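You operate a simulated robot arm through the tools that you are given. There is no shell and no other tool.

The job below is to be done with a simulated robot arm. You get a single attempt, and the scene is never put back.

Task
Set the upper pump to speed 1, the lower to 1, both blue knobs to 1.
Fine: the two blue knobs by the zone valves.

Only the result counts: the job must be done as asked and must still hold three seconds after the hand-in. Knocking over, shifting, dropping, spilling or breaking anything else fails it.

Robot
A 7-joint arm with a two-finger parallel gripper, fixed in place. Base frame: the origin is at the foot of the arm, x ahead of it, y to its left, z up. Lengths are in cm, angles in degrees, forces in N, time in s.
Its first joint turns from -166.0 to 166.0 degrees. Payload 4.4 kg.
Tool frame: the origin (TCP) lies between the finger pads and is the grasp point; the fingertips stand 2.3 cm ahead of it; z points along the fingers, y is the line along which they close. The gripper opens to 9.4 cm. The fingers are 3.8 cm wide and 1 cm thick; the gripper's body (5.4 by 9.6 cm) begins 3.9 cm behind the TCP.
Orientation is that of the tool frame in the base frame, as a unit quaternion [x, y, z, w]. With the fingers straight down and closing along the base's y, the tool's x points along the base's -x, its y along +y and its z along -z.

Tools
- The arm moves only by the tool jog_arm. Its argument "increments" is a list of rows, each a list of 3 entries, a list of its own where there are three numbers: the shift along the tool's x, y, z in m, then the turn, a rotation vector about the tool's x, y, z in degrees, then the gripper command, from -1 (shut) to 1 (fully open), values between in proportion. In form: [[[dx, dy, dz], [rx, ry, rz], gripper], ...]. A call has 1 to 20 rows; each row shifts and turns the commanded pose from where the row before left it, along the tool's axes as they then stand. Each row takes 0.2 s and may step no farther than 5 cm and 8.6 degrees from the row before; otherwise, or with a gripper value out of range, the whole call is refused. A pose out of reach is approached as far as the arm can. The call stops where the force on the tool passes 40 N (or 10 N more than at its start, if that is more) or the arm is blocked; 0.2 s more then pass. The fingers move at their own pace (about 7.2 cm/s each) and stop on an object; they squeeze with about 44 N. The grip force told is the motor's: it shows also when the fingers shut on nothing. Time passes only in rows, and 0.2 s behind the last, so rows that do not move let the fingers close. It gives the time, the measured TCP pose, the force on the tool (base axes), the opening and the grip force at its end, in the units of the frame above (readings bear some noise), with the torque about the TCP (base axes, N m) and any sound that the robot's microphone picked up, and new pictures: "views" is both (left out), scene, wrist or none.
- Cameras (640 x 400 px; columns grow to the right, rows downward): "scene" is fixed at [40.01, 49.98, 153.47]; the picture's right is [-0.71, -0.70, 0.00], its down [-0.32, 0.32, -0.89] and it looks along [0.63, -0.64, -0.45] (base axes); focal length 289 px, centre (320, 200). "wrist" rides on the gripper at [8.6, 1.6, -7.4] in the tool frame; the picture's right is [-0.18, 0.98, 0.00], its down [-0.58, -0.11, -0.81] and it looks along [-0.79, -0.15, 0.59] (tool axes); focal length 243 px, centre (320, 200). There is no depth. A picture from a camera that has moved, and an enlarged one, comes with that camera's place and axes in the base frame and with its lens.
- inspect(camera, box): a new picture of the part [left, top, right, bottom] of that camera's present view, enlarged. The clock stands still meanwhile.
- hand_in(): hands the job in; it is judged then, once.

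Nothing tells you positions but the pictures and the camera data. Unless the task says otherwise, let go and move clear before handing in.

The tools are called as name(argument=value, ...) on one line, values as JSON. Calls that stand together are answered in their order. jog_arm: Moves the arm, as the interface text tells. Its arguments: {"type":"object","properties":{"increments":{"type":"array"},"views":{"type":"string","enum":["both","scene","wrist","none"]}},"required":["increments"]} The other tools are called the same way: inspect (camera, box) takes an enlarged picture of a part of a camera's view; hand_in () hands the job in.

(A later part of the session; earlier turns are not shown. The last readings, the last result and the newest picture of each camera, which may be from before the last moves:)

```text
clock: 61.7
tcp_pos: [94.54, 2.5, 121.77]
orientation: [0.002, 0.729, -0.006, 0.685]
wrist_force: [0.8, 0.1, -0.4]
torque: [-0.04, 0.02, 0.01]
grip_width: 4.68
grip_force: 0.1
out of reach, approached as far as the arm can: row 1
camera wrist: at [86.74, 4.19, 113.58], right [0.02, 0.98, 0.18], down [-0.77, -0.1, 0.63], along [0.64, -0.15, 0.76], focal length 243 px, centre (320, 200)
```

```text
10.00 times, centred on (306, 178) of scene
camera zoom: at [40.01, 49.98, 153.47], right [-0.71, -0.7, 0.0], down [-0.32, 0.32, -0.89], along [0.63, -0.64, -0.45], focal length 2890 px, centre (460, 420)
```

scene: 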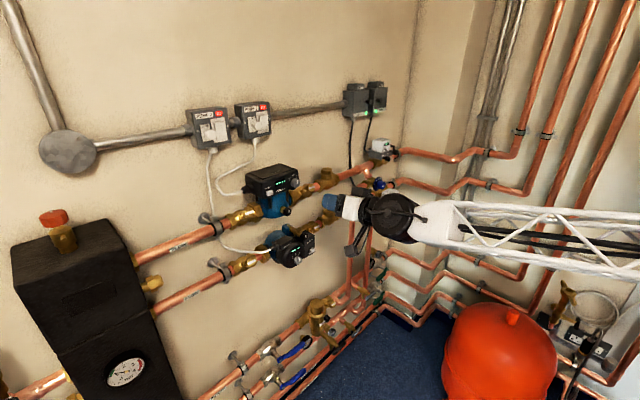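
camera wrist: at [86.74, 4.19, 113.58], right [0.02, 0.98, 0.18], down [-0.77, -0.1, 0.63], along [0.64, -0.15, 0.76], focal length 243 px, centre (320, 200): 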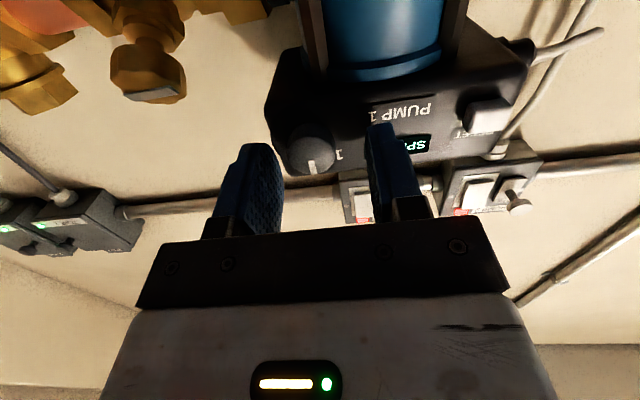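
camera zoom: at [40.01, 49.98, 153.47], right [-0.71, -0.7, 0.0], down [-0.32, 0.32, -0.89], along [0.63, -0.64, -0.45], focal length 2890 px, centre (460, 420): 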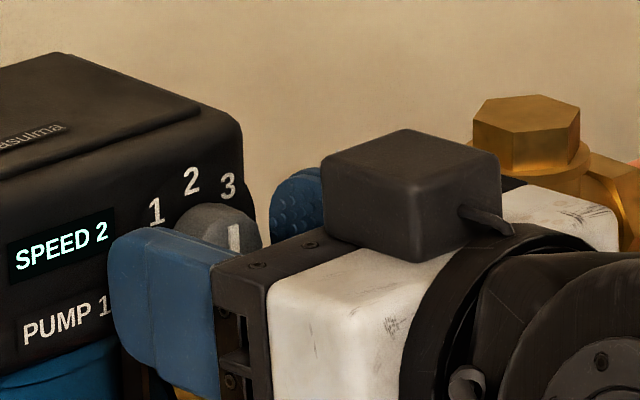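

jog_arm(increments=[[[0.001, -0.0025, 0], [0, 0, 0], 0.0], [[0.001, -0.002, 0], [0, 0, 0], 0.0], [[0, 0, 0], [0, 0, 0], 0.0]], views="wrist")

inspect(camera="wrist", box=[240, 90, 400, 230])

```text
clock: 62.5
tcp_pos: [94.75, 2.31, 121.53]
orientation: [0.004, 0.729, -0.008, 0.685]
wrist_force: [0.0, -0.9, 0.8]
torque: [0.0, 0.02, -0.02]
grip_width: 4.71
grip_force: 0.0
out of reach, approached as far as the arm can: row 2
camera wrist: at [86.72, 4.02, 113.45], right [0.03, 0.98, 0.18], down [-0.77, -0.09, 0.63], along [0.64, -0.15, 0.76], focal length 243 px, centre (320, 200)
```

wrist: 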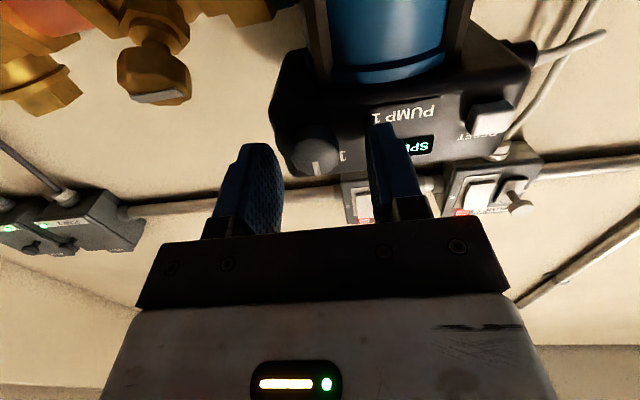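

```text
2.86 times, centred on (320, 160) of wrist
camera zoom: at [86.72, 4.02, 113.45], right [0.03, 0.98, 0.18], down [-0.77, -0.09, 0.63], along [0.64, -0.15, 0.76], focal length 693 px, centre (320, 314)
```

zoom: 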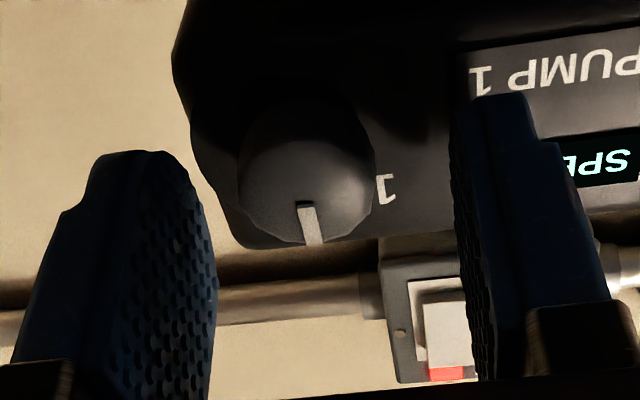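

jog_arm(increments=[[[0, 0, 0], [0, 0, 0], 0.0]], views="scene")

inspect(camera="scene", box=[320, 100, 640, 300])

```text
clock: 62.9
tcp_pos: [94.75, 2.35, 121.47]
orientation: [0.003, 0.729, -0.007, 0.685]
wrist_force: [-0.1, 0.5, 0.3]
torque: [-0.01, 0.0, -0.01]
grip_width: 4.69
grip_force: 0.1
```

scene: 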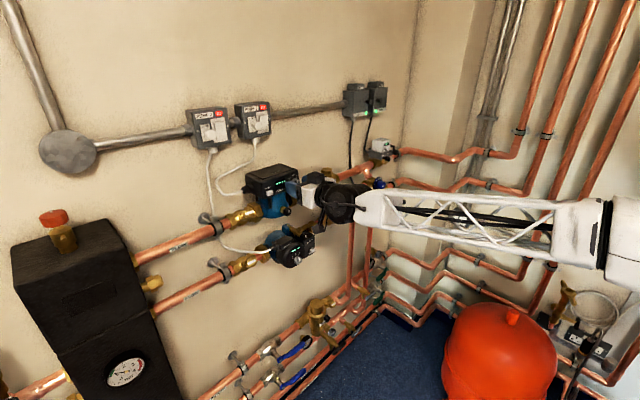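

```text
2.00 times, centred on (480, 200) of scene
camera zoom: at [40.01, 49.98, 153.47], right [-0.71, -0.7, 0.0], down [-0.32, 0.32, -0.89], along [0.63, -0.64, -0.45], focal length 578 px, centre (0, 200)
```

zoom: 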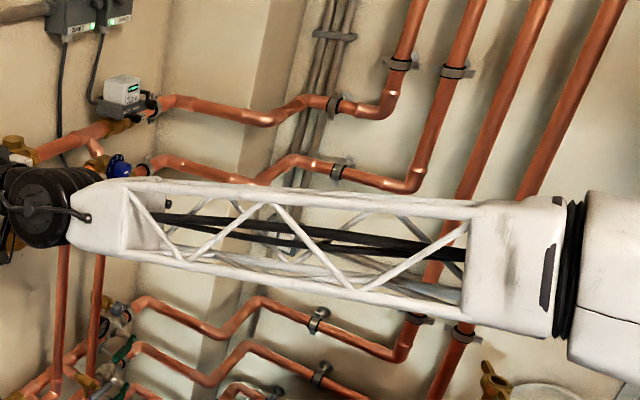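

jog_arm(increments=[[[0, -0.0014, 0], [0, 0, 0], 0.0], [[0, -0.0014, 0], [0, 0, 0], 0.0], [[0, 0, 0], [0, 0, 0], 0.0]], views="none")

```text
clock: 63.7
tcp_pos: [94.67, 1.73, 120.84]
orientation: [0.011, 0.743, -0.018, 0.668]
wrist_force: [0.1, -0.7, 0.0]
torque: [-0.02, -0.01, 0.0]
grip_width: 4.7
grip_force: 0.1
out of reach, approached as far as the arm can: row 2
```

The solver drifted a bit, so I'll back off 2.5 cm from the knob. There I'll test whether rolling the other way gives the wrist more room.

jog_arm(increments=[[[0, 0, -0.015], [0, 0, 0], 0.0], [[0, 0, -0.015], [0, 0, 0], 0.0], [[0, 0, 0], [0, 0, -8], 0.0], [[0, 0, 0], [0, 0, -8], 0.0], [[0, 0, 0], [0, 0, -8], 0.0], [[0, 0, 0], [0, 0, 0], 0.0]], views="none")

```text
clock: 65.1
tcp_pos: [91.76, 2.5, 121.94]
orientation: [-0.149, 0.713, -0.149, 0.669]
wrist_force: [-0.2, 0.8, 0.1]
torque: [-0.01, 0.01, 0.01]
grip_width: 4.7
grip_force: 0.1
out of reach, approached as far as the arm can: row 1
```

jog_arm(increments=[[[0, 0, 0], [0.72, -1.6, 0.02], 0.0], [[0, 0, 0], [0, 0, 0], 0.0]], views="none")

jog_arm(increments=[[[0, 0, 0], [0.72, -1.6, 0.02], 0.0], [[0, 0, 0], [0, 0, 0], 0.0]], views="none")

```text
clock: 65.7
tcp_pos: [91.77, 3.06, 122.05]
orientation: [-0.146, 0.703, -0.151, 0.68]
wrist_force: [-0.8, -1.4, 0.2]
torque: [-0.01, 0.01, 0.01]
grip_width: 4.72
grip_force: 0.1
out of reach, approached as far as the arm can: row 1
```

```text
clock: 66.3
tcp_pos: [91.87, 3.66, 122.37]
orientation: [-0.144, 0.692, -0.155, 0.69]
wrist_force: [0.2, 0.9, -0.3]
torque: [0.02, 0.01, -0.03]
grip_width: 4.7
grip_force: 0.0
out of reach, approached as far as the arm can: row 1
```

The reach limit couples pitch and sideways position here, independent of roll. I'll back off, go lower where the arm had plenty of room, get the tool level there, and then come up to this knob along a different path.

jog_arm(increments=[[[0, 0, -0.03], [0, 0, 0], 0.0], [[0, 0, -0.03], [0, 0, 0], 0.0], [[0, 0, -0.03], [0, 0, 0], 0.0], [[0, 0, 0], [0, 0, 8], 0.0], [[0, 0, 0], [0, 0, 8], 0.0], [[0, 0, 0], [0, 0, 8], 0.0], [[0, 0, 0], [0, 0, 0], 0.0]], views="none")

```text
clock: 67.9
tcp_pos: [82.78, 3.81, 122.18]
orientation: [0.003, 0.707, -0.006, 0.707]
wrist_force: [-0.3, 0.9, -0.3]
torque: [0.0, 0.02, -0.02]
grip_width: 4.72
grip_force: 0.1
```

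jog_arm(increments=[[[0.04, 0, 0], [0, 0, 0], 0.0], [[0.04, 0, 0], [0, 0, 0], 0.0], [[0.04, 0, 0], [0, 0, 0], 0.0], [[0, 0, 0], [0, 0, 0], 0.0]], views="none")

jog_arm(increments=[[[0, -0.02, 0], [0, 0, 0], 0.0], [[0, -0.02, 0], [0, 0, 0], 0.0], [[0, 0, 0], [0, 0, 0], 0.0]], views="none")

```text
clock: 68.9
tcp_pos: [82.68, 6.6, 110.88]
orientation: [0.004, 0.707, -0.008, 0.707]
wrist_force: [0.0, 0.1, -0.1]
torque: [0.02, -0.04, -0.01]
grip_width: 4.7
grip_force: 0.1
out of reach, approached as far as the arm can: row 1, 2, 3
```

```text
clock: 69.7
tcp_pos: [82.36, 5.52, 111.84]
orientation: [0.007, 0.708, -0.01, 0.706]
wrist_force: [0.3, -0.2, -0.2]
torque: [0.01, -0.01, 0.01]
grip_width: 4.7
grip_force: 0.2
out of reach, approached as far as the arm can: row 1, 2
```

I think I understand the limit: a wrist joint needs the tool to yaw slightly toward -y in this region. I'll go back up to the knob's height and use a small yaw of about -2.5°, which should allow the right sideways position.

jog_arm(increments=[[[-0.033, 0, 0], [0, 0, 0], 0.0], [[-0.033, -0.005, 0], [0, 0, 0], 0.0], [[-0.032, -0.005, 0], [0, 0, 0], 0.0], [[0, 0, 0], [2.5, 0, 0], 0.0], [[0, -0.01, 0], [0, 0, 0], 0.0], [[0, -0.01, 0], [0, 0, 0], 0.0], [[0, 0, 0], [0, 0, 0], 0.0]], views="none")

```text
clock: 71.3
tcp_pos: [82.42, 2.58, 121.57]
orientation: [0.015, 0.706, -0.019, 0.708]
wrist_force: [0.7, 0.8, -0.3]
torque: [-0.01, 0.02, 0.01]
grip_width: 4.72
grip_force: 0.0
```

That works: the tool is level with 2.7° of yaw at the right height. I'll move forward to just short of the knob and check alignment.

jog_arm(increments=[[[0, 0.001, 0.025], [0, 0, 0], 0.0], [[0, 0.001, 0.025], [0, 0, 0], 0.0], [[0, 0, 0.025], [0, 0, 0], 0.0], [[0, 0, 0.02], [0, 0, 0], 0.0], [[0, 0, 0], [0, 0, 0], 0.0]], views="wrist")

inspect(camera="wrist", box=[240, 60, 400, 200])

inspect(camera="scene", box=[274, 158, 338, 198])

```text
clock: 72.5
tcp_pos: [91.94, 2.34, 121.76]
orientation: [0.016, 0.706, -0.018, 0.708]
wrist_force: [0.7, -0.8, 0.6]
torque: [-0.03, 0.0, 0.0]
grip_width: 4.73
grip_force: 0.1
camera wrist: at [84.51, 4.32, 113.11], right [0.05, 0.98, 0.18], down [-0.81, -0.07, 0.58], along [0.58, -0.17, 0.8], focal length 243 px, centre (320, 200)
```

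wrist: 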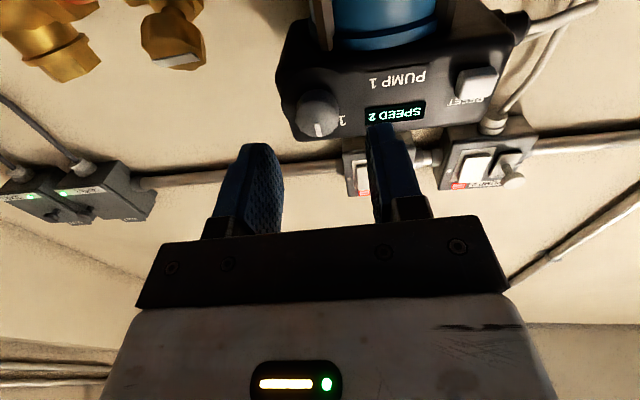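

```text
2.86 times, centred on (320, 130) of wrist
camera zoom: at [84.51, 4.32, 113.11], right [0.05, 0.98, 0.18], down [-0.81, -0.07, 0.58], along [0.58, -0.17, 0.8], focal length 693 px, centre (320, 400)
```

zoom: 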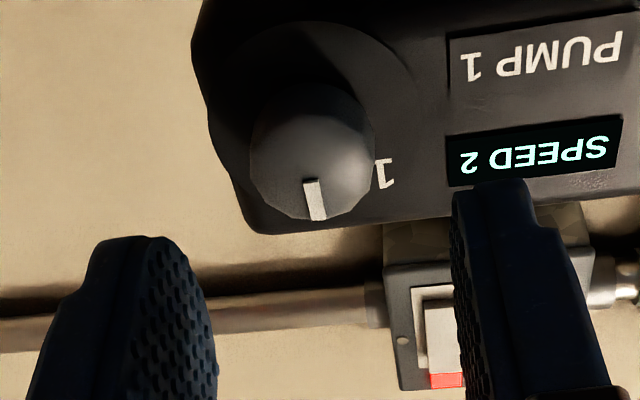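

```text
10.00 times, centred on (306, 178) of scene
camera zoom: at [40.01, 49.98, 153.47], right [-0.71, -0.7, 0.0], down [-0.32, 0.32, -0.89], along [0.63, -0.64, -0.45], focal length 2890 px, centre (460, 420)
```

zoom: 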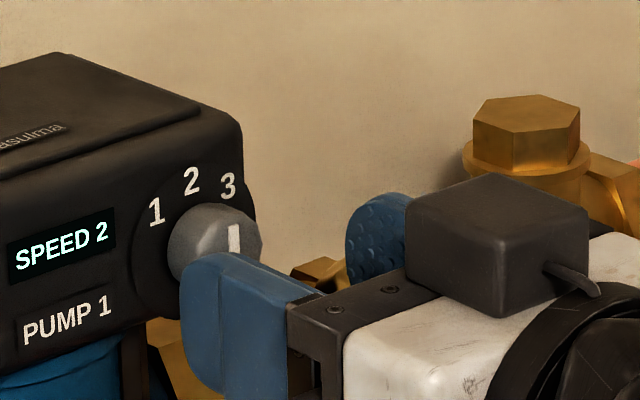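

jog_arm(increments=[[[0.001, -0.0012, 0.01], [0, 0, 0], 0.0], [[0.001, 0, 0.01], [0, 0, 0], 0.0], [[0, 0, 0.006], [0, 0, 0], 0.0], [[0, 0, 0], [0, 0, 0], 0.0]], views="wrist")

inspect(camera="wrist", box=[240, 90, 400, 230])

inspect(camera="scene", box=[274, 158, 338, 198])

```text
clock: 73.5
tcp_pos: [94.45, 2.06, 121.51]
orientation: [0.014, 0.706, -0.018, 0.708]
wrist_force: [0.5, 0.7, 0.1]
torque: [-0.01, -0.01, -0.01]
grip_width: 4.7
grip_force: 0.1
camera wrist: at [87.07, 4.05, 112.88], right [0.05, 0.98, 0.18], down [-0.81, -0.07, 0.58], along [0.58, -0.17, 0.8], focal length 243 px, centre (320, 200)
```

wrist: 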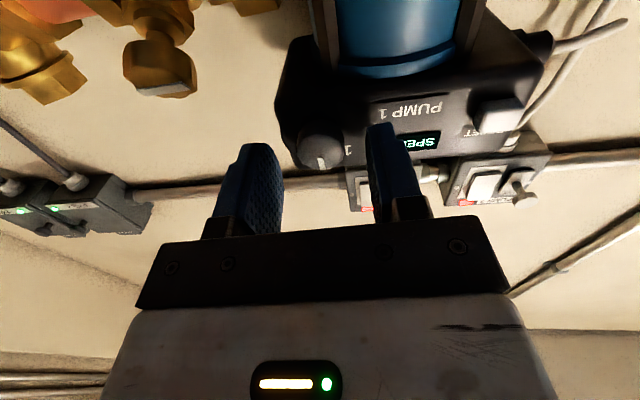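

```text
2.86 times, centred on (320, 160) of wrist
camera zoom: at [87.07, 4.05, 112.88], right [0.05, 0.98, 0.18], down [-0.81, -0.07, 0.58], along [0.58, -0.17, 0.8], focal length 693 px, centre (320, 314)
```

zoom: 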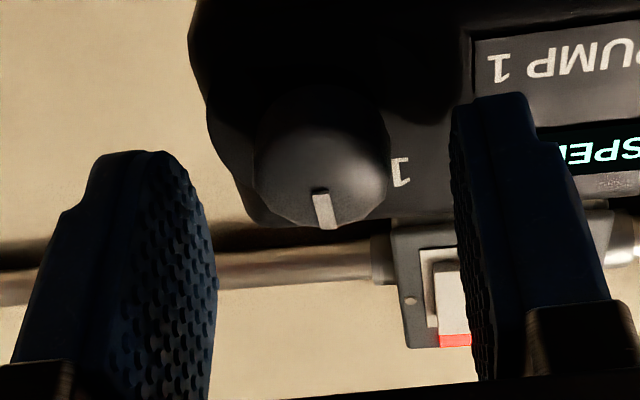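

```text
10.00 times, centred on (306, 178) of scene
camera zoom: at [40.01, 49.98, 153.47], right [-0.71, -0.7, 0.0], down [-0.32, 0.32, -0.89], along [0.63, -0.64, -0.45], focal length 2890 px, centre (460, 420)
```

zoom: 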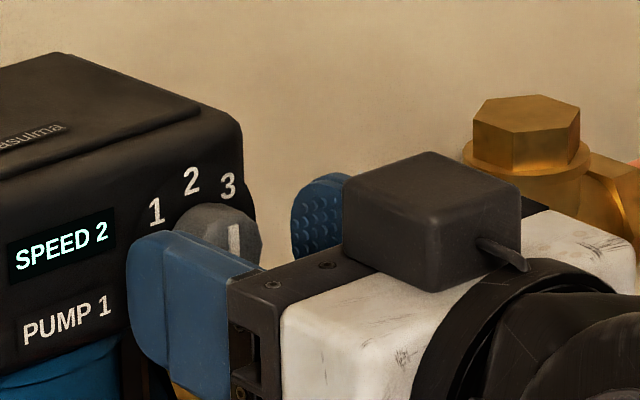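

The knob is centred between the fingers, with its face at about x = 96.35. I'll pre-roll +20° around it, advance 0.65 cm, and close.

jog_arm(increments=[[[0, -0.0004, 0], [0, 0, 7], 0.0], [[0, 0, 0], [0, 0, 7], 0.0], [[0, 0, 0], [0, 0, 7], 0.0], [[0, 0, 0.0035], [0, 0, 0], 0.0], [[0, 0, 0.003], [0, 0, 0], 0.0], [[0, 0, 0], [0, 0, 0], 0.0]], views="wrist")

inspect(camera="wrist", box=[240, 90, 400, 230])

```text
clock: 74.9
tcp_pos: [94.63, 3.1, 122.25]
orientation: [0.15, 0.694, 0.102, 0.697]
wrist_force: [-0.3, -8.7, -1.7]
torque: [-0.06, 0.16, -0.14]
grip_width: 5.1
grip_force: 4.6
out of reach, approached as far as the arm can: row 3, 4
camera wrist: at [87.38, 8.26, 114.81], right [0.06, 0.85, 0.52], down [-0.82, -0.25, 0.51], along [0.57, -0.45, 0.69], focal length 243 px, centre (320, 200)
```

wrist: 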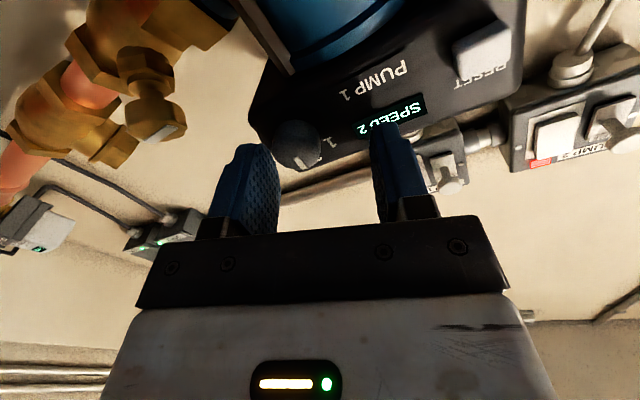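

```text
2.86 times, centred on (320, 160) of wrist
camera zoom: at [87.38, 8.26, 114.81], right [0.06, 0.85, 0.52], down [-0.82, -0.25, 0.51], along [0.57, -0.45, 0.69], focal length 693 px, centre (320, 314)
```

zoom: 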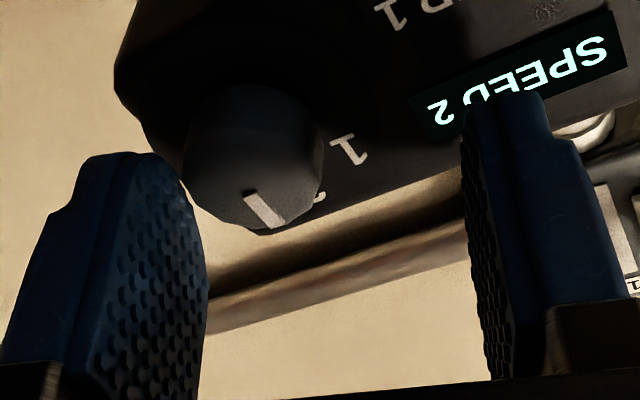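

Rolling positive hit the limit and drifted the hand sideways, with a light touch on the knob. I'll roll back right away and re-centre at roll 0.

jog_arm(increments=[[[0, -0.002, -0.003], [0, 0, -7], 0.0], [[0, -0.002, 0], [0, 0, -7], 0.0], [[0, -0.002, 0], [0, 0, -7], 0.0], [[0, 0, 0], [0, 0, 0], 0.0]], views="wrist")

inspect(camera="wrist", box=[240, 90, 400, 230])

inspect(camera="scene", box=[274, 158, 338, 198])

```text
clock: 75.9
tcp_pos: [94.64, 2.73, 122.18]
orientation: [0.014, 0.706, -0.019, 0.708]
wrist_force: [0.2, 0.5, -1.2]
torque: [0.01, 0.01, 0.03]
grip_width: 4.68
grip_force: 0.0
camera wrist: at [87.18, 4.61, 113.48], right [0.05, 0.98, 0.18], down [-0.81, -0.07, 0.58], along [0.58, -0.17, 0.8], focal length 243 px, centre (320, 200)
```

wrist: 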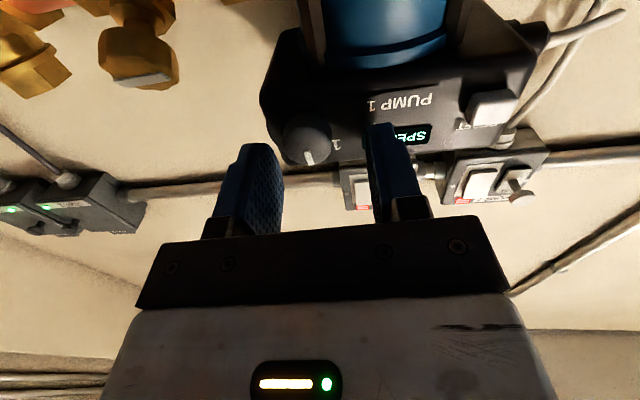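

```text
2.86 times, centred on (320, 160) of wrist
camera zoom: at [87.18, 4.61, 113.48], right [0.05, 0.98, 0.18], down [-0.81, -0.07, 0.58], along [0.58, -0.17, 0.8], focal length 693 px, centre (320, 314)
```

zoom: 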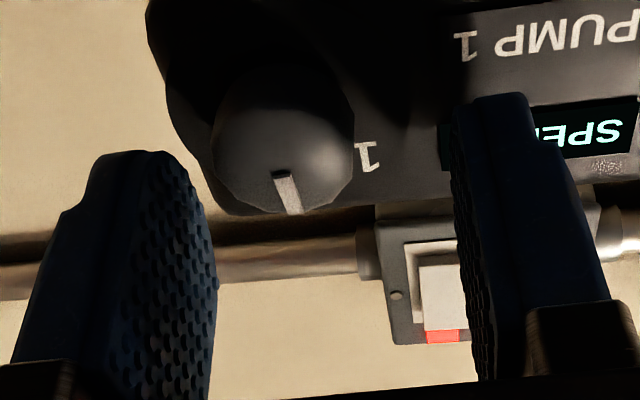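

```text
10.00 times, centred on (306, 178) of scene
camera zoom: at [40.01, 49.98, 153.47], right [-0.71, -0.7, 0.0], down [-0.32, 0.32, -0.89], along [0.63, -0.64, -0.45], focal length 2890 px, centre (460, 420)
```

zoom: 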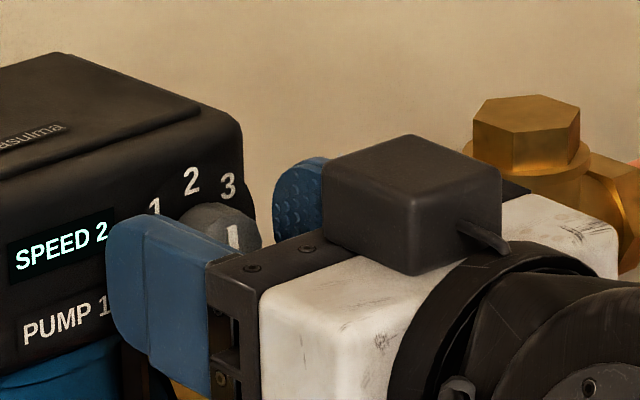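

jog_arm(increments=[[[0.0033, -0.0035, 0], [0, 0, 0], 0.0], [[0.0033, -0.0035, 0], [0, 0, 0], 0.0], [[0, 0, 0], [0, 0, 0], 0.0]], views="wrist")

inspect(camera="wrist", box=[240, 90, 400, 230])

```text
clock: 76.7
tcp_pos: [94.53, 1.94, 121.34]
orientation: [0.016, 0.706, -0.019, 0.708]
wrist_force: [-0.2, 0.3, 0.1]
torque: [0.01, 0.03, 0.0]
grip_width: 4.71
grip_force: 0.0
camera wrist: at [87.14, 3.88, 112.85], right [0.05, 0.98, 0.18], down [-0.81, -0.07, 0.58], along [0.58, -0.17, 0.8], focal length 243 px, centre (320, 200)
```

wrist: 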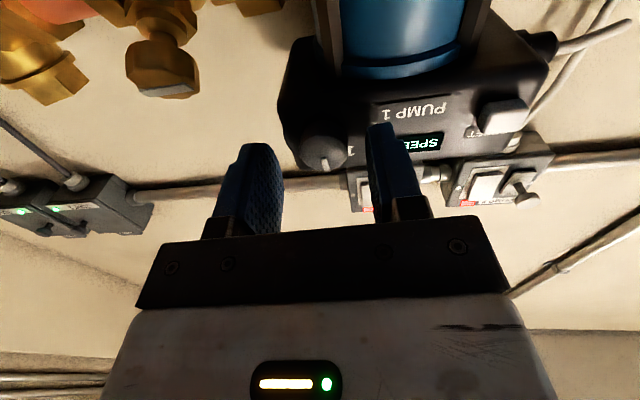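

```text
2.86 times, centred on (320, 160) of wrist
camera zoom: at [87.14, 3.88, 112.85], right [0.05, 0.98, 0.18], down [-0.81, -0.07, 0.58], along [0.58, -0.17, 0.8], focal length 693 px, centre (320, 314)
```

zoom: 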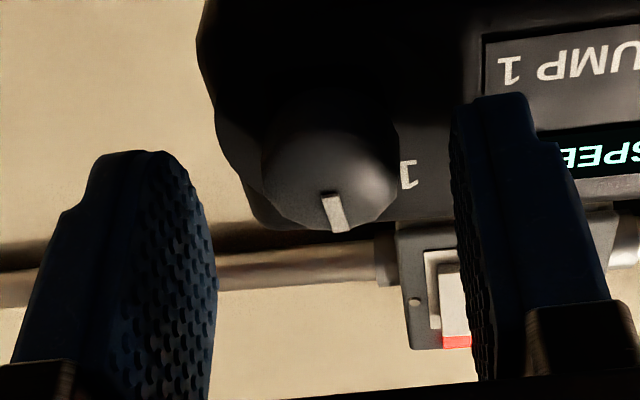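

jog_arm(increments=[[[-0.001, 0.0007, 0.003], [0, 0, 0], 0.0], [[0, 0, 0.003], [0, 0, 0], 0.0], [[0, 0, 0], [0, 0, 0], -0.2], [[0, 0, 0], [0, 0, 0], -0.35], [[0, 0, 0], [0, 0, 0], -0.45], [[0, 0, 0], [0, 0, 0], -0.45]], views="wrist")

inspect(camera="wrist", box=[240, 90, 400, 230])

```text
clock: 78.1
tcp_pos: [95.11, 2.01, 121.68]
orientation: [0.016, 0.706, -0.019, 0.708]
wrist_force: [1.4, 4.9, -0.7]
torque: [-0.02, 0.0, 0.08]
grip_width: 2.75
grip_force: 2.1
camera wrist: at [87.76, 3.97, 112.96], right [0.05, 0.98, 0.18], down [-0.81, -0.07, 0.58], along [0.58, -0.17, 0.8], focal length 243 px, centre (320, 200)
```

wrist: 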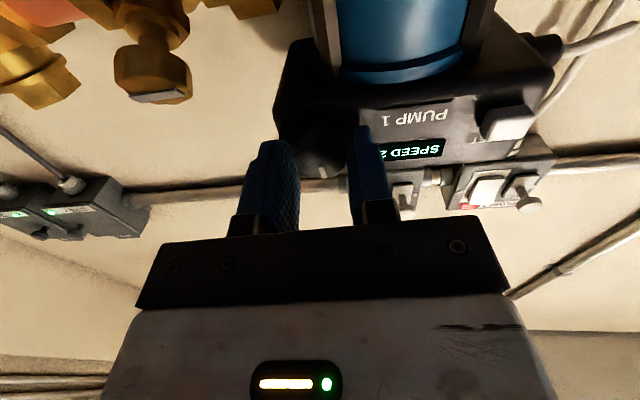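

```text
2.86 times, centred on (320, 160) of wrist
camera zoom: at [87.76, 3.97, 112.96], right [0.05, 0.98, 0.18], down [-0.81, -0.07, 0.58], along [0.58, -0.17, 0.8], focal length 693 px, centre (320, 314)
```

zoom: 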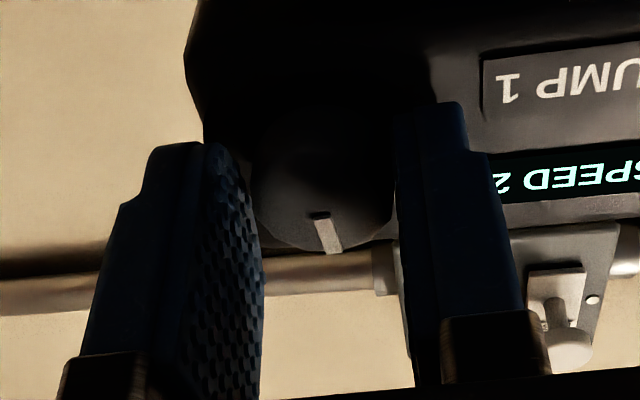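

The fingers are just touching with a light +y reaction, so I'll nudge +0.1 cm and close fully.

jog_arm(increments=[[[0, 0.0008, 0], [0, 0, 0], -0.45], [[0, 0, 0], [0, 0, 0], -1], [[0, 0, 0], [0, 0, 0], -1], [[0, 0, 0], [0, 0, 0], -1]], views="none")

```text
clock: 79.1
tcp_pos: [95.05, 2.18, 121.55]
orientation: [0.015, 0.706, -0.018, 0.708]
wrist_force: [-2.1, 0.3, -0.5]
torque: [0.01, -0.02, 0.54]
grip_width: 2.64
grip_force: 44.9
```

Gripped at 2.64 cm with balanced forces. I'll start turning -45° in small steps.

jog_arm(increments=[[[0, 0, 0], [0, 0, -3], -1], [[0, 0, 0], [0, 0, -4], -1], [[0, 0, 0], [0, 0, -4], -1]], views="wrist")

inspect(camera="scene", box=[264, 158, 328, 198])

```text
clock: 79.9
tcp_pos: [95.1, 2.05, 121.61]
orientation: [-0.053, 0.704, -0.086, 0.703]
wrist_force: [-21.4, -3.0, -0.9]
torque: [0.03, -0.28, 0.47]
grip_width: 2.62
grip_force: 44.9
camera wrist: at [87.69, 2.37, 112.82], right [0.05, 1.0, -0.01], down [-0.81, 0.05, 0.59], along [0.59, -0.02, 0.81], focal length 243 px, centre (320, 200)
```

wrist: 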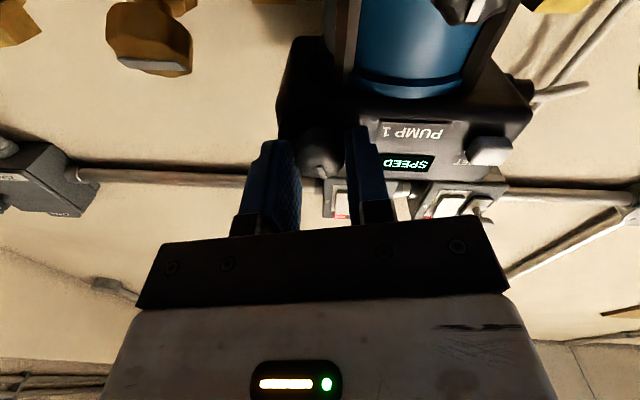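

```text
10.00 times, centred on (296, 178) of scene
camera zoom: at [40.01, 49.98, 153.47], right [-0.71, -0.7, 0.0], down [-0.32, 0.32, -0.89], along [0.63, -0.64, -0.45], focal length 2890 px, centre (560, 420)
```

zoom: 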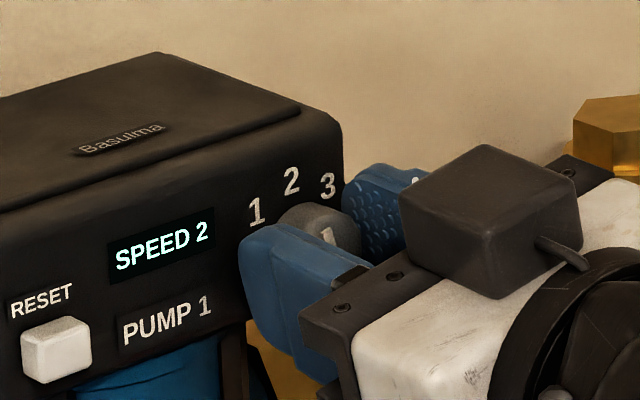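

The knob is following. I'll relieve the axial force slightly and continue.

jog_arm(increments=[[[0, 0, -0.0003], [0, 0, -4], -1], [[0, 0, 0], [0, 0, -4], -1], [[0, 0, 0], [0, 0, -4], -1]], views="none")

```text
clock: 80.7
tcp_pos: [95.13, 2.07, 121.45]
orientation: [-0.126, 0.695, -0.159, 0.69]
wrist_force: [10.6, -1.8, 0.8]
torque: [0.03, -0.32, 0.62]
grip_width: 2.6
grip_force: 44.7
```

jog_arm(increments=[[[0, 0, 0], [0, 0, -4], -1], [[0, 0, 0], [0, 0, -4], -1], [[0, 0, 0], [0, 0, -4], -1]], views="none")

inspect(camera="scene", box=[264, 158, 328, 198])

```text
clock: 81.5
tcp_pos: [95.18, 2.21, 121.54]
orientation: [-0.2, 0.677, -0.23, 0.67]
wrist_force: [9.2, 2.0, -0.9]
torque: [-0.02, -0.31, 0.84]
grip_width: 2.6
grip_force: 44.9
```

```text
10.00 times, centred on (296, 178) of scene
camera zoom: at [40.01, 49.98, 153.47], right [-0.71, -0.7, 0.0], down [-0.32, 0.32, -0.89], along [0.63, -0.64, -0.45], focal length 2890 px, centre (560, 420)
```

zoom: 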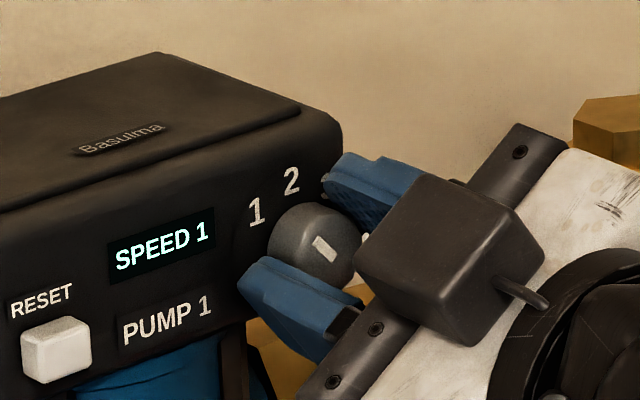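

The display already reads SPEED 1; I'll complete the last 10° so the mark sits on 1.

jog_arm(increments=[[[0, 0, 0], [0, 0, -4], -1], [[0, 0, 0], [0, 0, -4], -1], [[0, 0, 0], [0, 0, -2], -1], [[0, 0, 0], [0, 0, 0], -1]], views="none")

inspect(camera="scene", box=[264, 158, 328, 198])

```text
clock: 82.5
tcp_pos: [95.11, 2.03, 121.54]
orientation: [-0.257, 0.658, -0.288, 0.647]
wrist_force: [-4.9, -0.7, -0.7]
torque: [0.3, 0.46, 0.26]
grip_width: 2.57
grip_force: 44.6
```

```text
10.00 times, centred on (296, 178) of scene
camera zoom: at [40.01, 49.98, 153.47], right [-0.71, -0.7, 0.0], down [-0.32, 0.32, -0.89], along [0.63, -0.64, -0.45], focal length 2890 px, centre (560, 420)
```

zoom: 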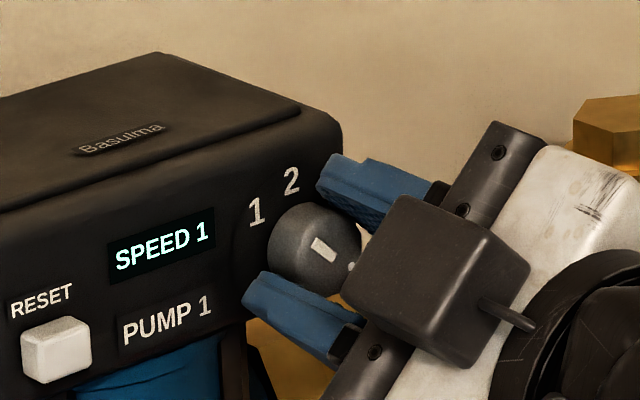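

Pump 1 shows SPEED 1 with its mark at 1, and a small torque suggests the end stop. I'll release and back straight off.

jog_arm(increments=[[[0, 0, 0], [0, 0, 0], 0.0], [[0, 0, 0], [0, 0, 0], 0.0], [[0, 0, -0.015], [0, 0, 0], 0.0], [[0, 0, -0.025], [0, 0, 0], 0.0], [[0, 0, -0.04], [0, 0, 0], 0.0], [[0, 0, -0.04], [0, 0, 0], 0.0], [[0, 0, 0], [0, 0, 0], 0.0]], views="scene")

inspect(camera="scene", box=[274, 168, 314, 193])

```text
clock: 84.1
tcp_pos: [82.94, 2.47, 121.48]
orientation: [-0.256, 0.658, -0.288, 0.647]
wrist_force: [0.3, -0.4, 0.1]
torque: [-0.02, -0.04, 0.01]
grip_width: 4.71
grip_force: 0.1
```

scene: 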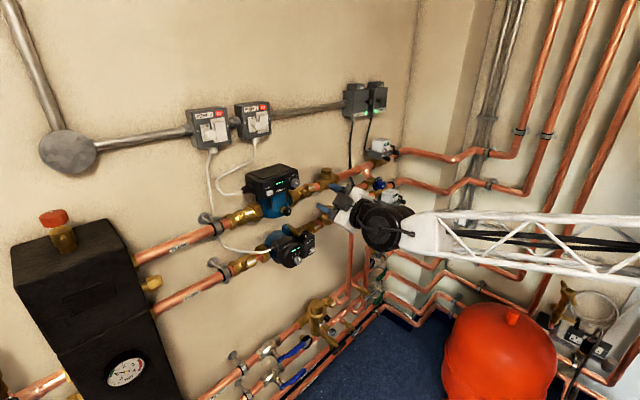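

```text
16.00 times, centred on (294, 180) of scene
camera zoom: at [40.01, 49.98, 153.47], right [-0.71, -0.7, 0.0], down [-0.32, 0.32, -0.89], along [0.63, -0.64, -0.45], focal length 4624 px, centre (736, 512)
```

zoom: 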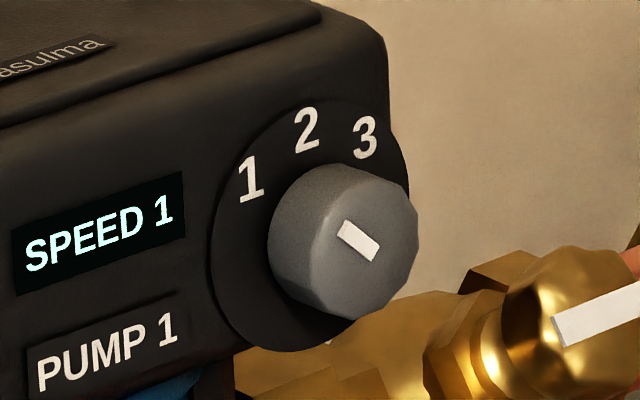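

The upper pump is done: SPEED 1, with the mark on 1. For the lower pump I'll roll back, retreat, and tilt the hand for a frontal camera view at its height.

jog_arm(increments=[[[0, 0, -0.03], [0, 0, 0], 0.0], [[0, 0, -0.03], [0, 0, 0], 0.0], [[0, 0, 0], [0, 0, 8], 0.0], [[0, 0, 0], [0, 0, 8], 0.0], [[0, 0, 0], [0, 0, 8], 0.0], [[0, 0, 0], [0, 0, 8], 0.0], [[0, 0, 0], [0, 0, 8], 0.0], [[0, 0, 0], [0, 0, 5], 0.0], [[0, 0, 0], [0, 8.5, 0], 0.0], [[0, 0, 0], [0, 8.5, 0], 0.0], [[0, 0, 0], [0, 8.5, 0], 0.0], [[0, 0, 0], [0, 8.5, 0], 0.0], [[0, 0, 0], [0, 8.5, 0], 0.0], [[0, 0, 0], [0, 8.5, 0], 0.0], [[0, 0, 0], [0, 2.5, 0], 0.0], [[0, 0, 0], [0, 0, 0], 0.0]], views="none")

```text
clock: 87.5
tcp_pos: [76.9, 2.92, 122.24]
orientation: [0.022, 0.947, -0.009, 0.319]
wrist_force: [4.0, -0.1, -3.8]
torque: [-0.02, 0.01, 0.01]
grip_width: 4.71
grip_force: 0.0
```

jog_arm(increments=[[[0.0258, 0.01, 0.0344], [0, 0, 0], 0.0], [[0.0258, 0.01, 0.0344], [0, 0, 0], 0.0], [[0.0258, 0.01, 0.0344], [0, 0, 0], 0.0], [[0.0258, 0.01, 0.0344], [0, 0, 0], 0.0], [[0.0258, 0.01, 0.0344], [0, 0, 0], 0.0], [[0, 0, 0], [0, 0, 0], 0.0]])

```text
clock: 88.9
tcp_pos: [77.38, 7.72, 99.79]
orientation: [0.022, 0.949, -0.01, 0.315]
wrist_force: [-0.5, -0.3, 0.3]
torque: [-0.02, 0.02, -0.04]
grip_width: 4.7
grip_force: 0.1
camera wrist: at [65.95, 9.98, 100.7], right [0.19, 0.98, 0.1], down [-0.02, -0.1, 0.99], along [0.98, -0.2, 0.0], focal length 243 px, centre (320, 200)
```

scene: 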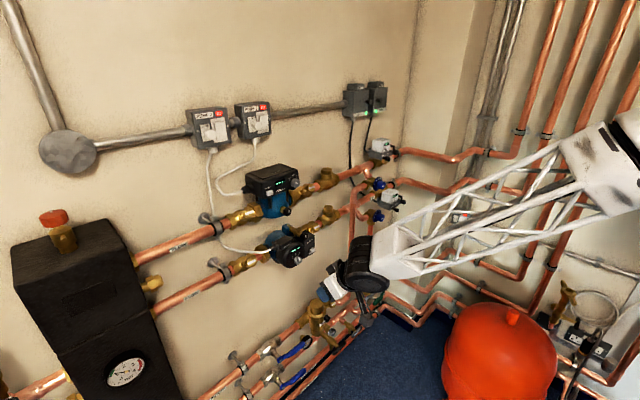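
wrist: 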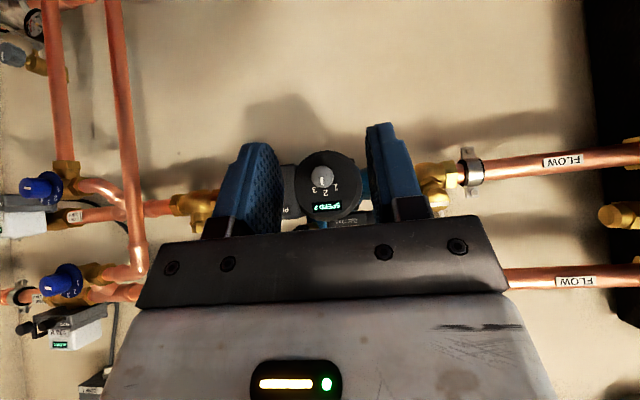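

inspect(camera="wrist", box=[280, 130, 370, 230])

inspect(camera="scene", box=[256, 220, 336, 280])

inspect(camera="scene", box=[278, 243, 318, 268])

```text
4.00 times, centred on (325, 180) of wrist
camera zoom: at [65.95, 9.98, 100.7], right [0.19, 0.98, 0.1], down [-0.02, -0.1, 0.99], along [0.98, -0.2, 0.0], focal length 970 px, centre (300, 280)
```

zoom: 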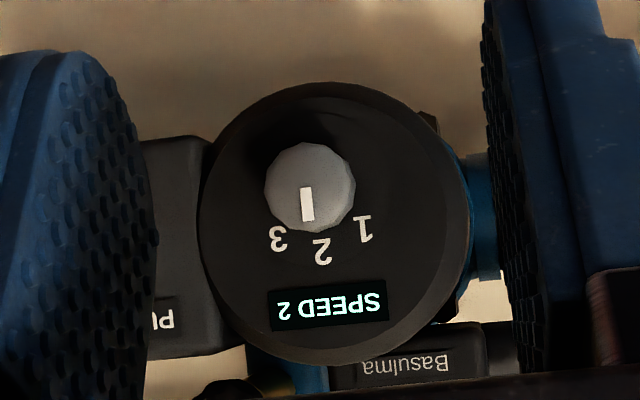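

```text
6.67 times, centred on (296, 250) of scene
camera zoom: at [40.01, 49.98, 153.47], right [-0.71, -0.7, 0.0], down [-0.32, 0.32, -0.89], along [0.63, -0.64, -0.45], focal length 1927 px, centre (480, -133)
```

zoom: 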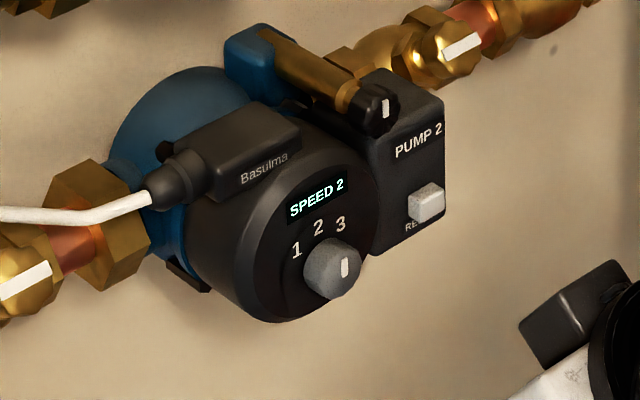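

```text
16.00 times, centred on (298, 256) of scene
camera zoom: at [40.01, 49.98, 153.47], right [-0.71, -0.7, 0.0], down [-0.32, 0.32, -0.89], along [0.63, -0.64, -0.45], focal length 4624 px, centre (672, -688)
```

zoom: 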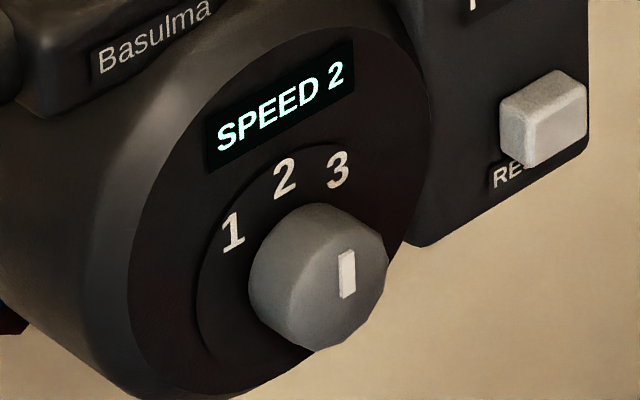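

The lower knob's face centre is at about (92.9, 5.15, 97.9), about 2.5 cm wide, and it also needs a -45° turn. Given the wrist limit, I'll add a few degrees of yaw toward -y, level the tool at a standoff on the +y side, and see what is reachable.

jog_arm(increments=[[[0, 0.02, 0], [1.8, 0, 2.4], 0.0], [[0, 0, 0], [0, -8.5, 0], 0.0], [[0, 0, 0], [0, -8.5, 0], 0.0], [[0, 0, 0], [0, -8.5, 0], 0.0], [[0, 0, 0], [0, -8.5, 0], 0.0], [[0, 0, 0], [0, -5, 0], 0.0], [[0, 0, 0], [0, -5, 0], 0.0], [[0, 0, 0], [0, -3, 0], 0.0], [[0, 0, 0], [0, -3, 0], 0.0], [[0, 0, 0], [0, -3, 0], 0.0], [[0, 0, 0], [0, 0, 0], 0.0]])

```text
clock: 91.3
tcp_pos: [77.37, 9.84, 100.02]
orientation: [0.033, 0.708, -0.037, 0.705]
wrist_force: [0.0, 0.3, -0.1]
torque: [0.04, -0.01, 0.02]
grip_width: 4.71
grip_force: 0.1
camera wrist: at [70.05, 12.19, 91.41], right [0.1, 0.98, 0.18], down [-0.81, -0.03, 0.59], along [0.58, -0.2, 0.79], focal length 243 px, centre (320, 200)
```

scene: 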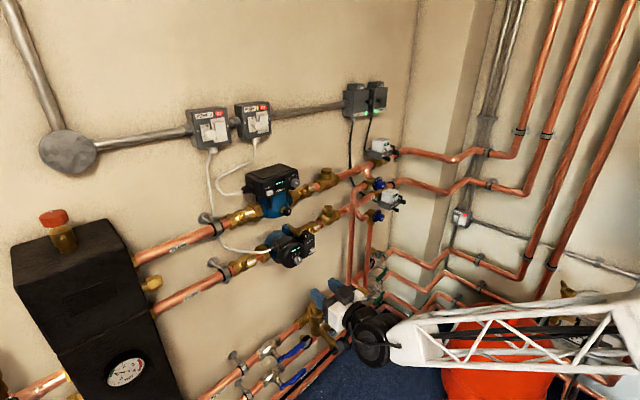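
wrist: 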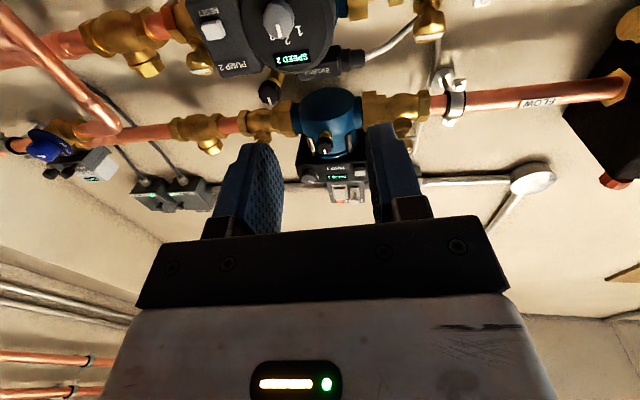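

The tool is level here with about 5.7° of yaw and no reach complaint. I'll shift onto the lower knob's axis at a standoff.

jog_arm(increments=[[[0.01, -0.0153, 0.0247], [0, 0, 0], 0.0], [[0.01, -0.0153, 0.0247], [0, 0, 0], 0.0], [[0, 0, 0], [0, 0, 0], 0.0]], views="wrist")

```text
clock: 92.1
tcp_pos: [82.03, 6.31, 97.83]
orientation: [0.034, 0.709, -0.038, 0.704]
wrist_force: [-0.3, 0.4, -0.8]
torque: [0.02, 0.02, -0.01]
grip_width: 4.7
grip_force: 0.1
camera wrist: at [74.7, 8.64, 89.4], right [0.1, 0.98, 0.18], down [-0.81, -0.03, 0.59], along [0.58, -0.2, 0.79], focal length 243 px, centre (320, 200)
```

wrist: 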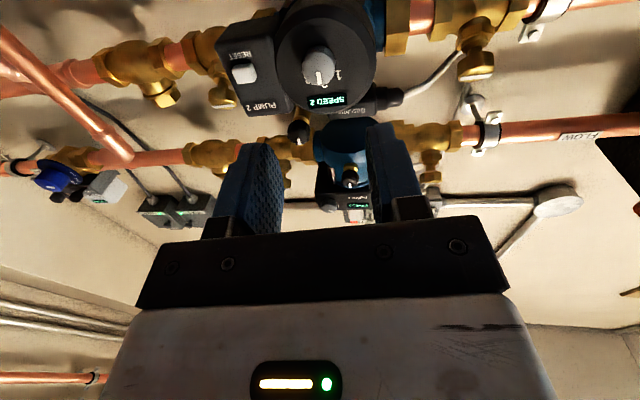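

Reached without complaint. I'll test whether I can take back some yaw here (2° at a time).

jog_arm(increments=[[[0, 0, 0], [-2, 0, 0], 0.0], [[0, 0, 0], [0, 0, 0], 0.0]], views="none")

```text
clock: 92.7
tcp_pos: [82.04, 6.2, 98.02]
orientation: [0.022, 0.708, -0.025, 0.705]
wrist_force: [-0.3, -0.6, -0.5]
torque: [0.0, 0.0, 0.04]
grip_width: 4.66
grip_force: 0.1
```

jog_arm(increments=[[[0, 0, 0], [-2, 0, 0], 0.0], [[0, 0, 0], [0, 0, 0], 0.0]], views="none")

```text
clock: 93.3
tcp_pos: [81.96, 6.32, 97.93]
orientation: [0.021, 0.709, -0.025, 0.705]
wrist_force: [0.7, -0.4, -0.2]
torque: [0.02, 0.01, 0.02]
grip_width: 4.68
grip_force: 0.1
```

jog_arm(increments=[[[0, -0.002, 0.025], [1, 0, 0], 0.0], [[0, -0.002, 0.025], [0, 0, 0], 0.0], [[0, 0, 0.02], [0, 0, 0], 0.0], [[0, 0, 0], [0, 0, 0], 0.0]], views="wrist")

inspect(camera="wrist", box=[240, 60, 400, 200])

inspect(camera="scene", box=[272, 230, 336, 270])

```text
clock: 94.3
tcp_pos: [88.99, 6.45, 98.07]
orientation: [0.019, 0.71, -0.023, 0.703]
wrist_force: [-0.2, 0.2, 0.1]
torque: [-0.01, -0.01, -0.01]
grip_width: 4.71
grip_force: 0.0
out of reach, approached as far as the arm can: row 1, 2
camera wrist: at [81.51, 8.55, 89.56], right [0.06, 0.98, 0.18], down [-0.81, -0.06, 0.59], along [0.59, -0.18, 0.79], focal length 243 px, centre (320, 200)
```

wrist: 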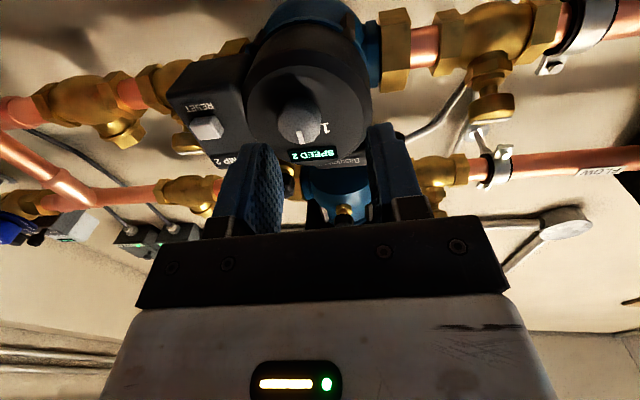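

```text
2.86 times, centred on (320, 130) of wrist
camera zoom: at [81.51, 8.55, 89.56], right [0.06, 0.98, 0.18], down [-0.81, -0.06, 0.59], along [0.59, -0.18, 0.79], focal length 693 px, centre (320, 400)
```

zoom: 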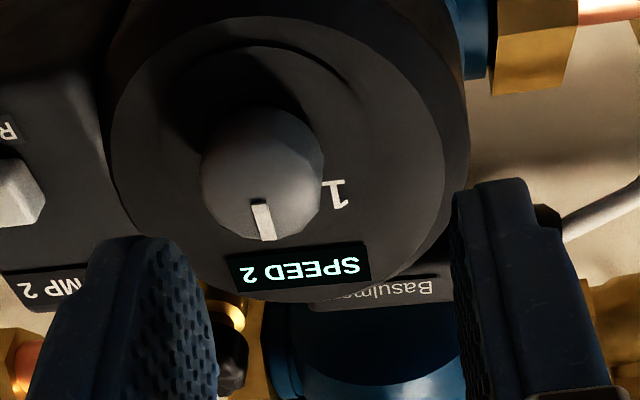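

```text
10.00 times, centred on (304, 250) of scene
camera zoom: at [40.01, 49.98, 153.47], right [-0.71, -0.7, 0.0], down [-0.32, 0.32, -0.89], along [0.63, -0.64, -0.45], focal length 2890 px, centre (480, -300)
```

zoom: 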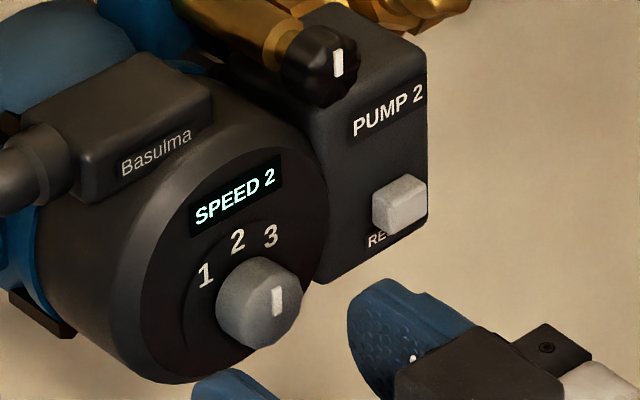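

At this yaw the hand can't come fully onto the axis (it's ~1.2 cm off in +y). I'll restore the yaw to about -6° and shift over.

jog_arm(increments=[[[0, 0, 0], [2.7, 0, 0], 0.0], [[0, -0.0042, 0], [0, 0, 0], 0.0], [[0, -0.0042, 0], [0, 0, 0], 0.0], [[0, 0, 0], [0, 0, 0], 0.0]], views="wrist")

inspect(camera="wrist", box=[240, 60, 400, 200])

```text
clock: 95.3
tcp_pos: [88.87, 5.49, 98.12]
orientation: [0.032, 0.708, -0.035, 0.705]
wrist_force: [0.6, 0.8, 0.1]
torque: [0.02, -0.01, 0.0]
grip_width: 4.69
grip_force: 0.1
camera wrist: at [81.5, 7.87, 89.53], right [0.09, 0.98, 0.18], down [-0.81, -0.03, 0.59], along [0.58, -0.2, 0.79], focal length 243 px, centre (320, 200)
```

wrist: 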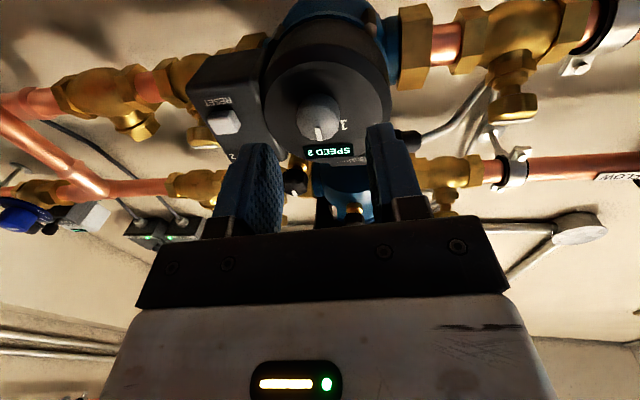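

```text
2.86 times, centred on (320, 130) of wrist
camera zoom: at [81.5, 7.87, 89.53], right [0.09, 0.98, 0.18], down [-0.81, -0.03, 0.59], along [0.58, -0.2, 0.79], focal length 693 px, centre (320, 400)
```

zoom: 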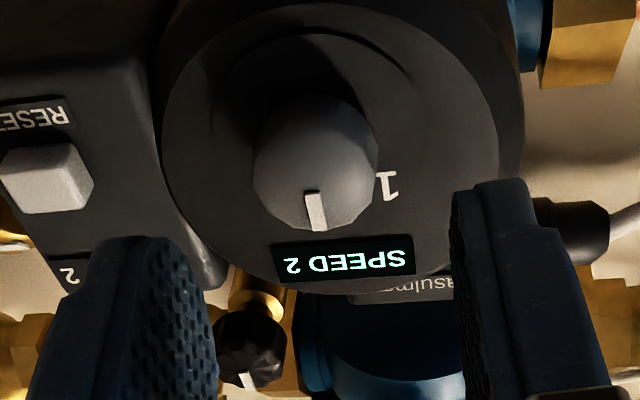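

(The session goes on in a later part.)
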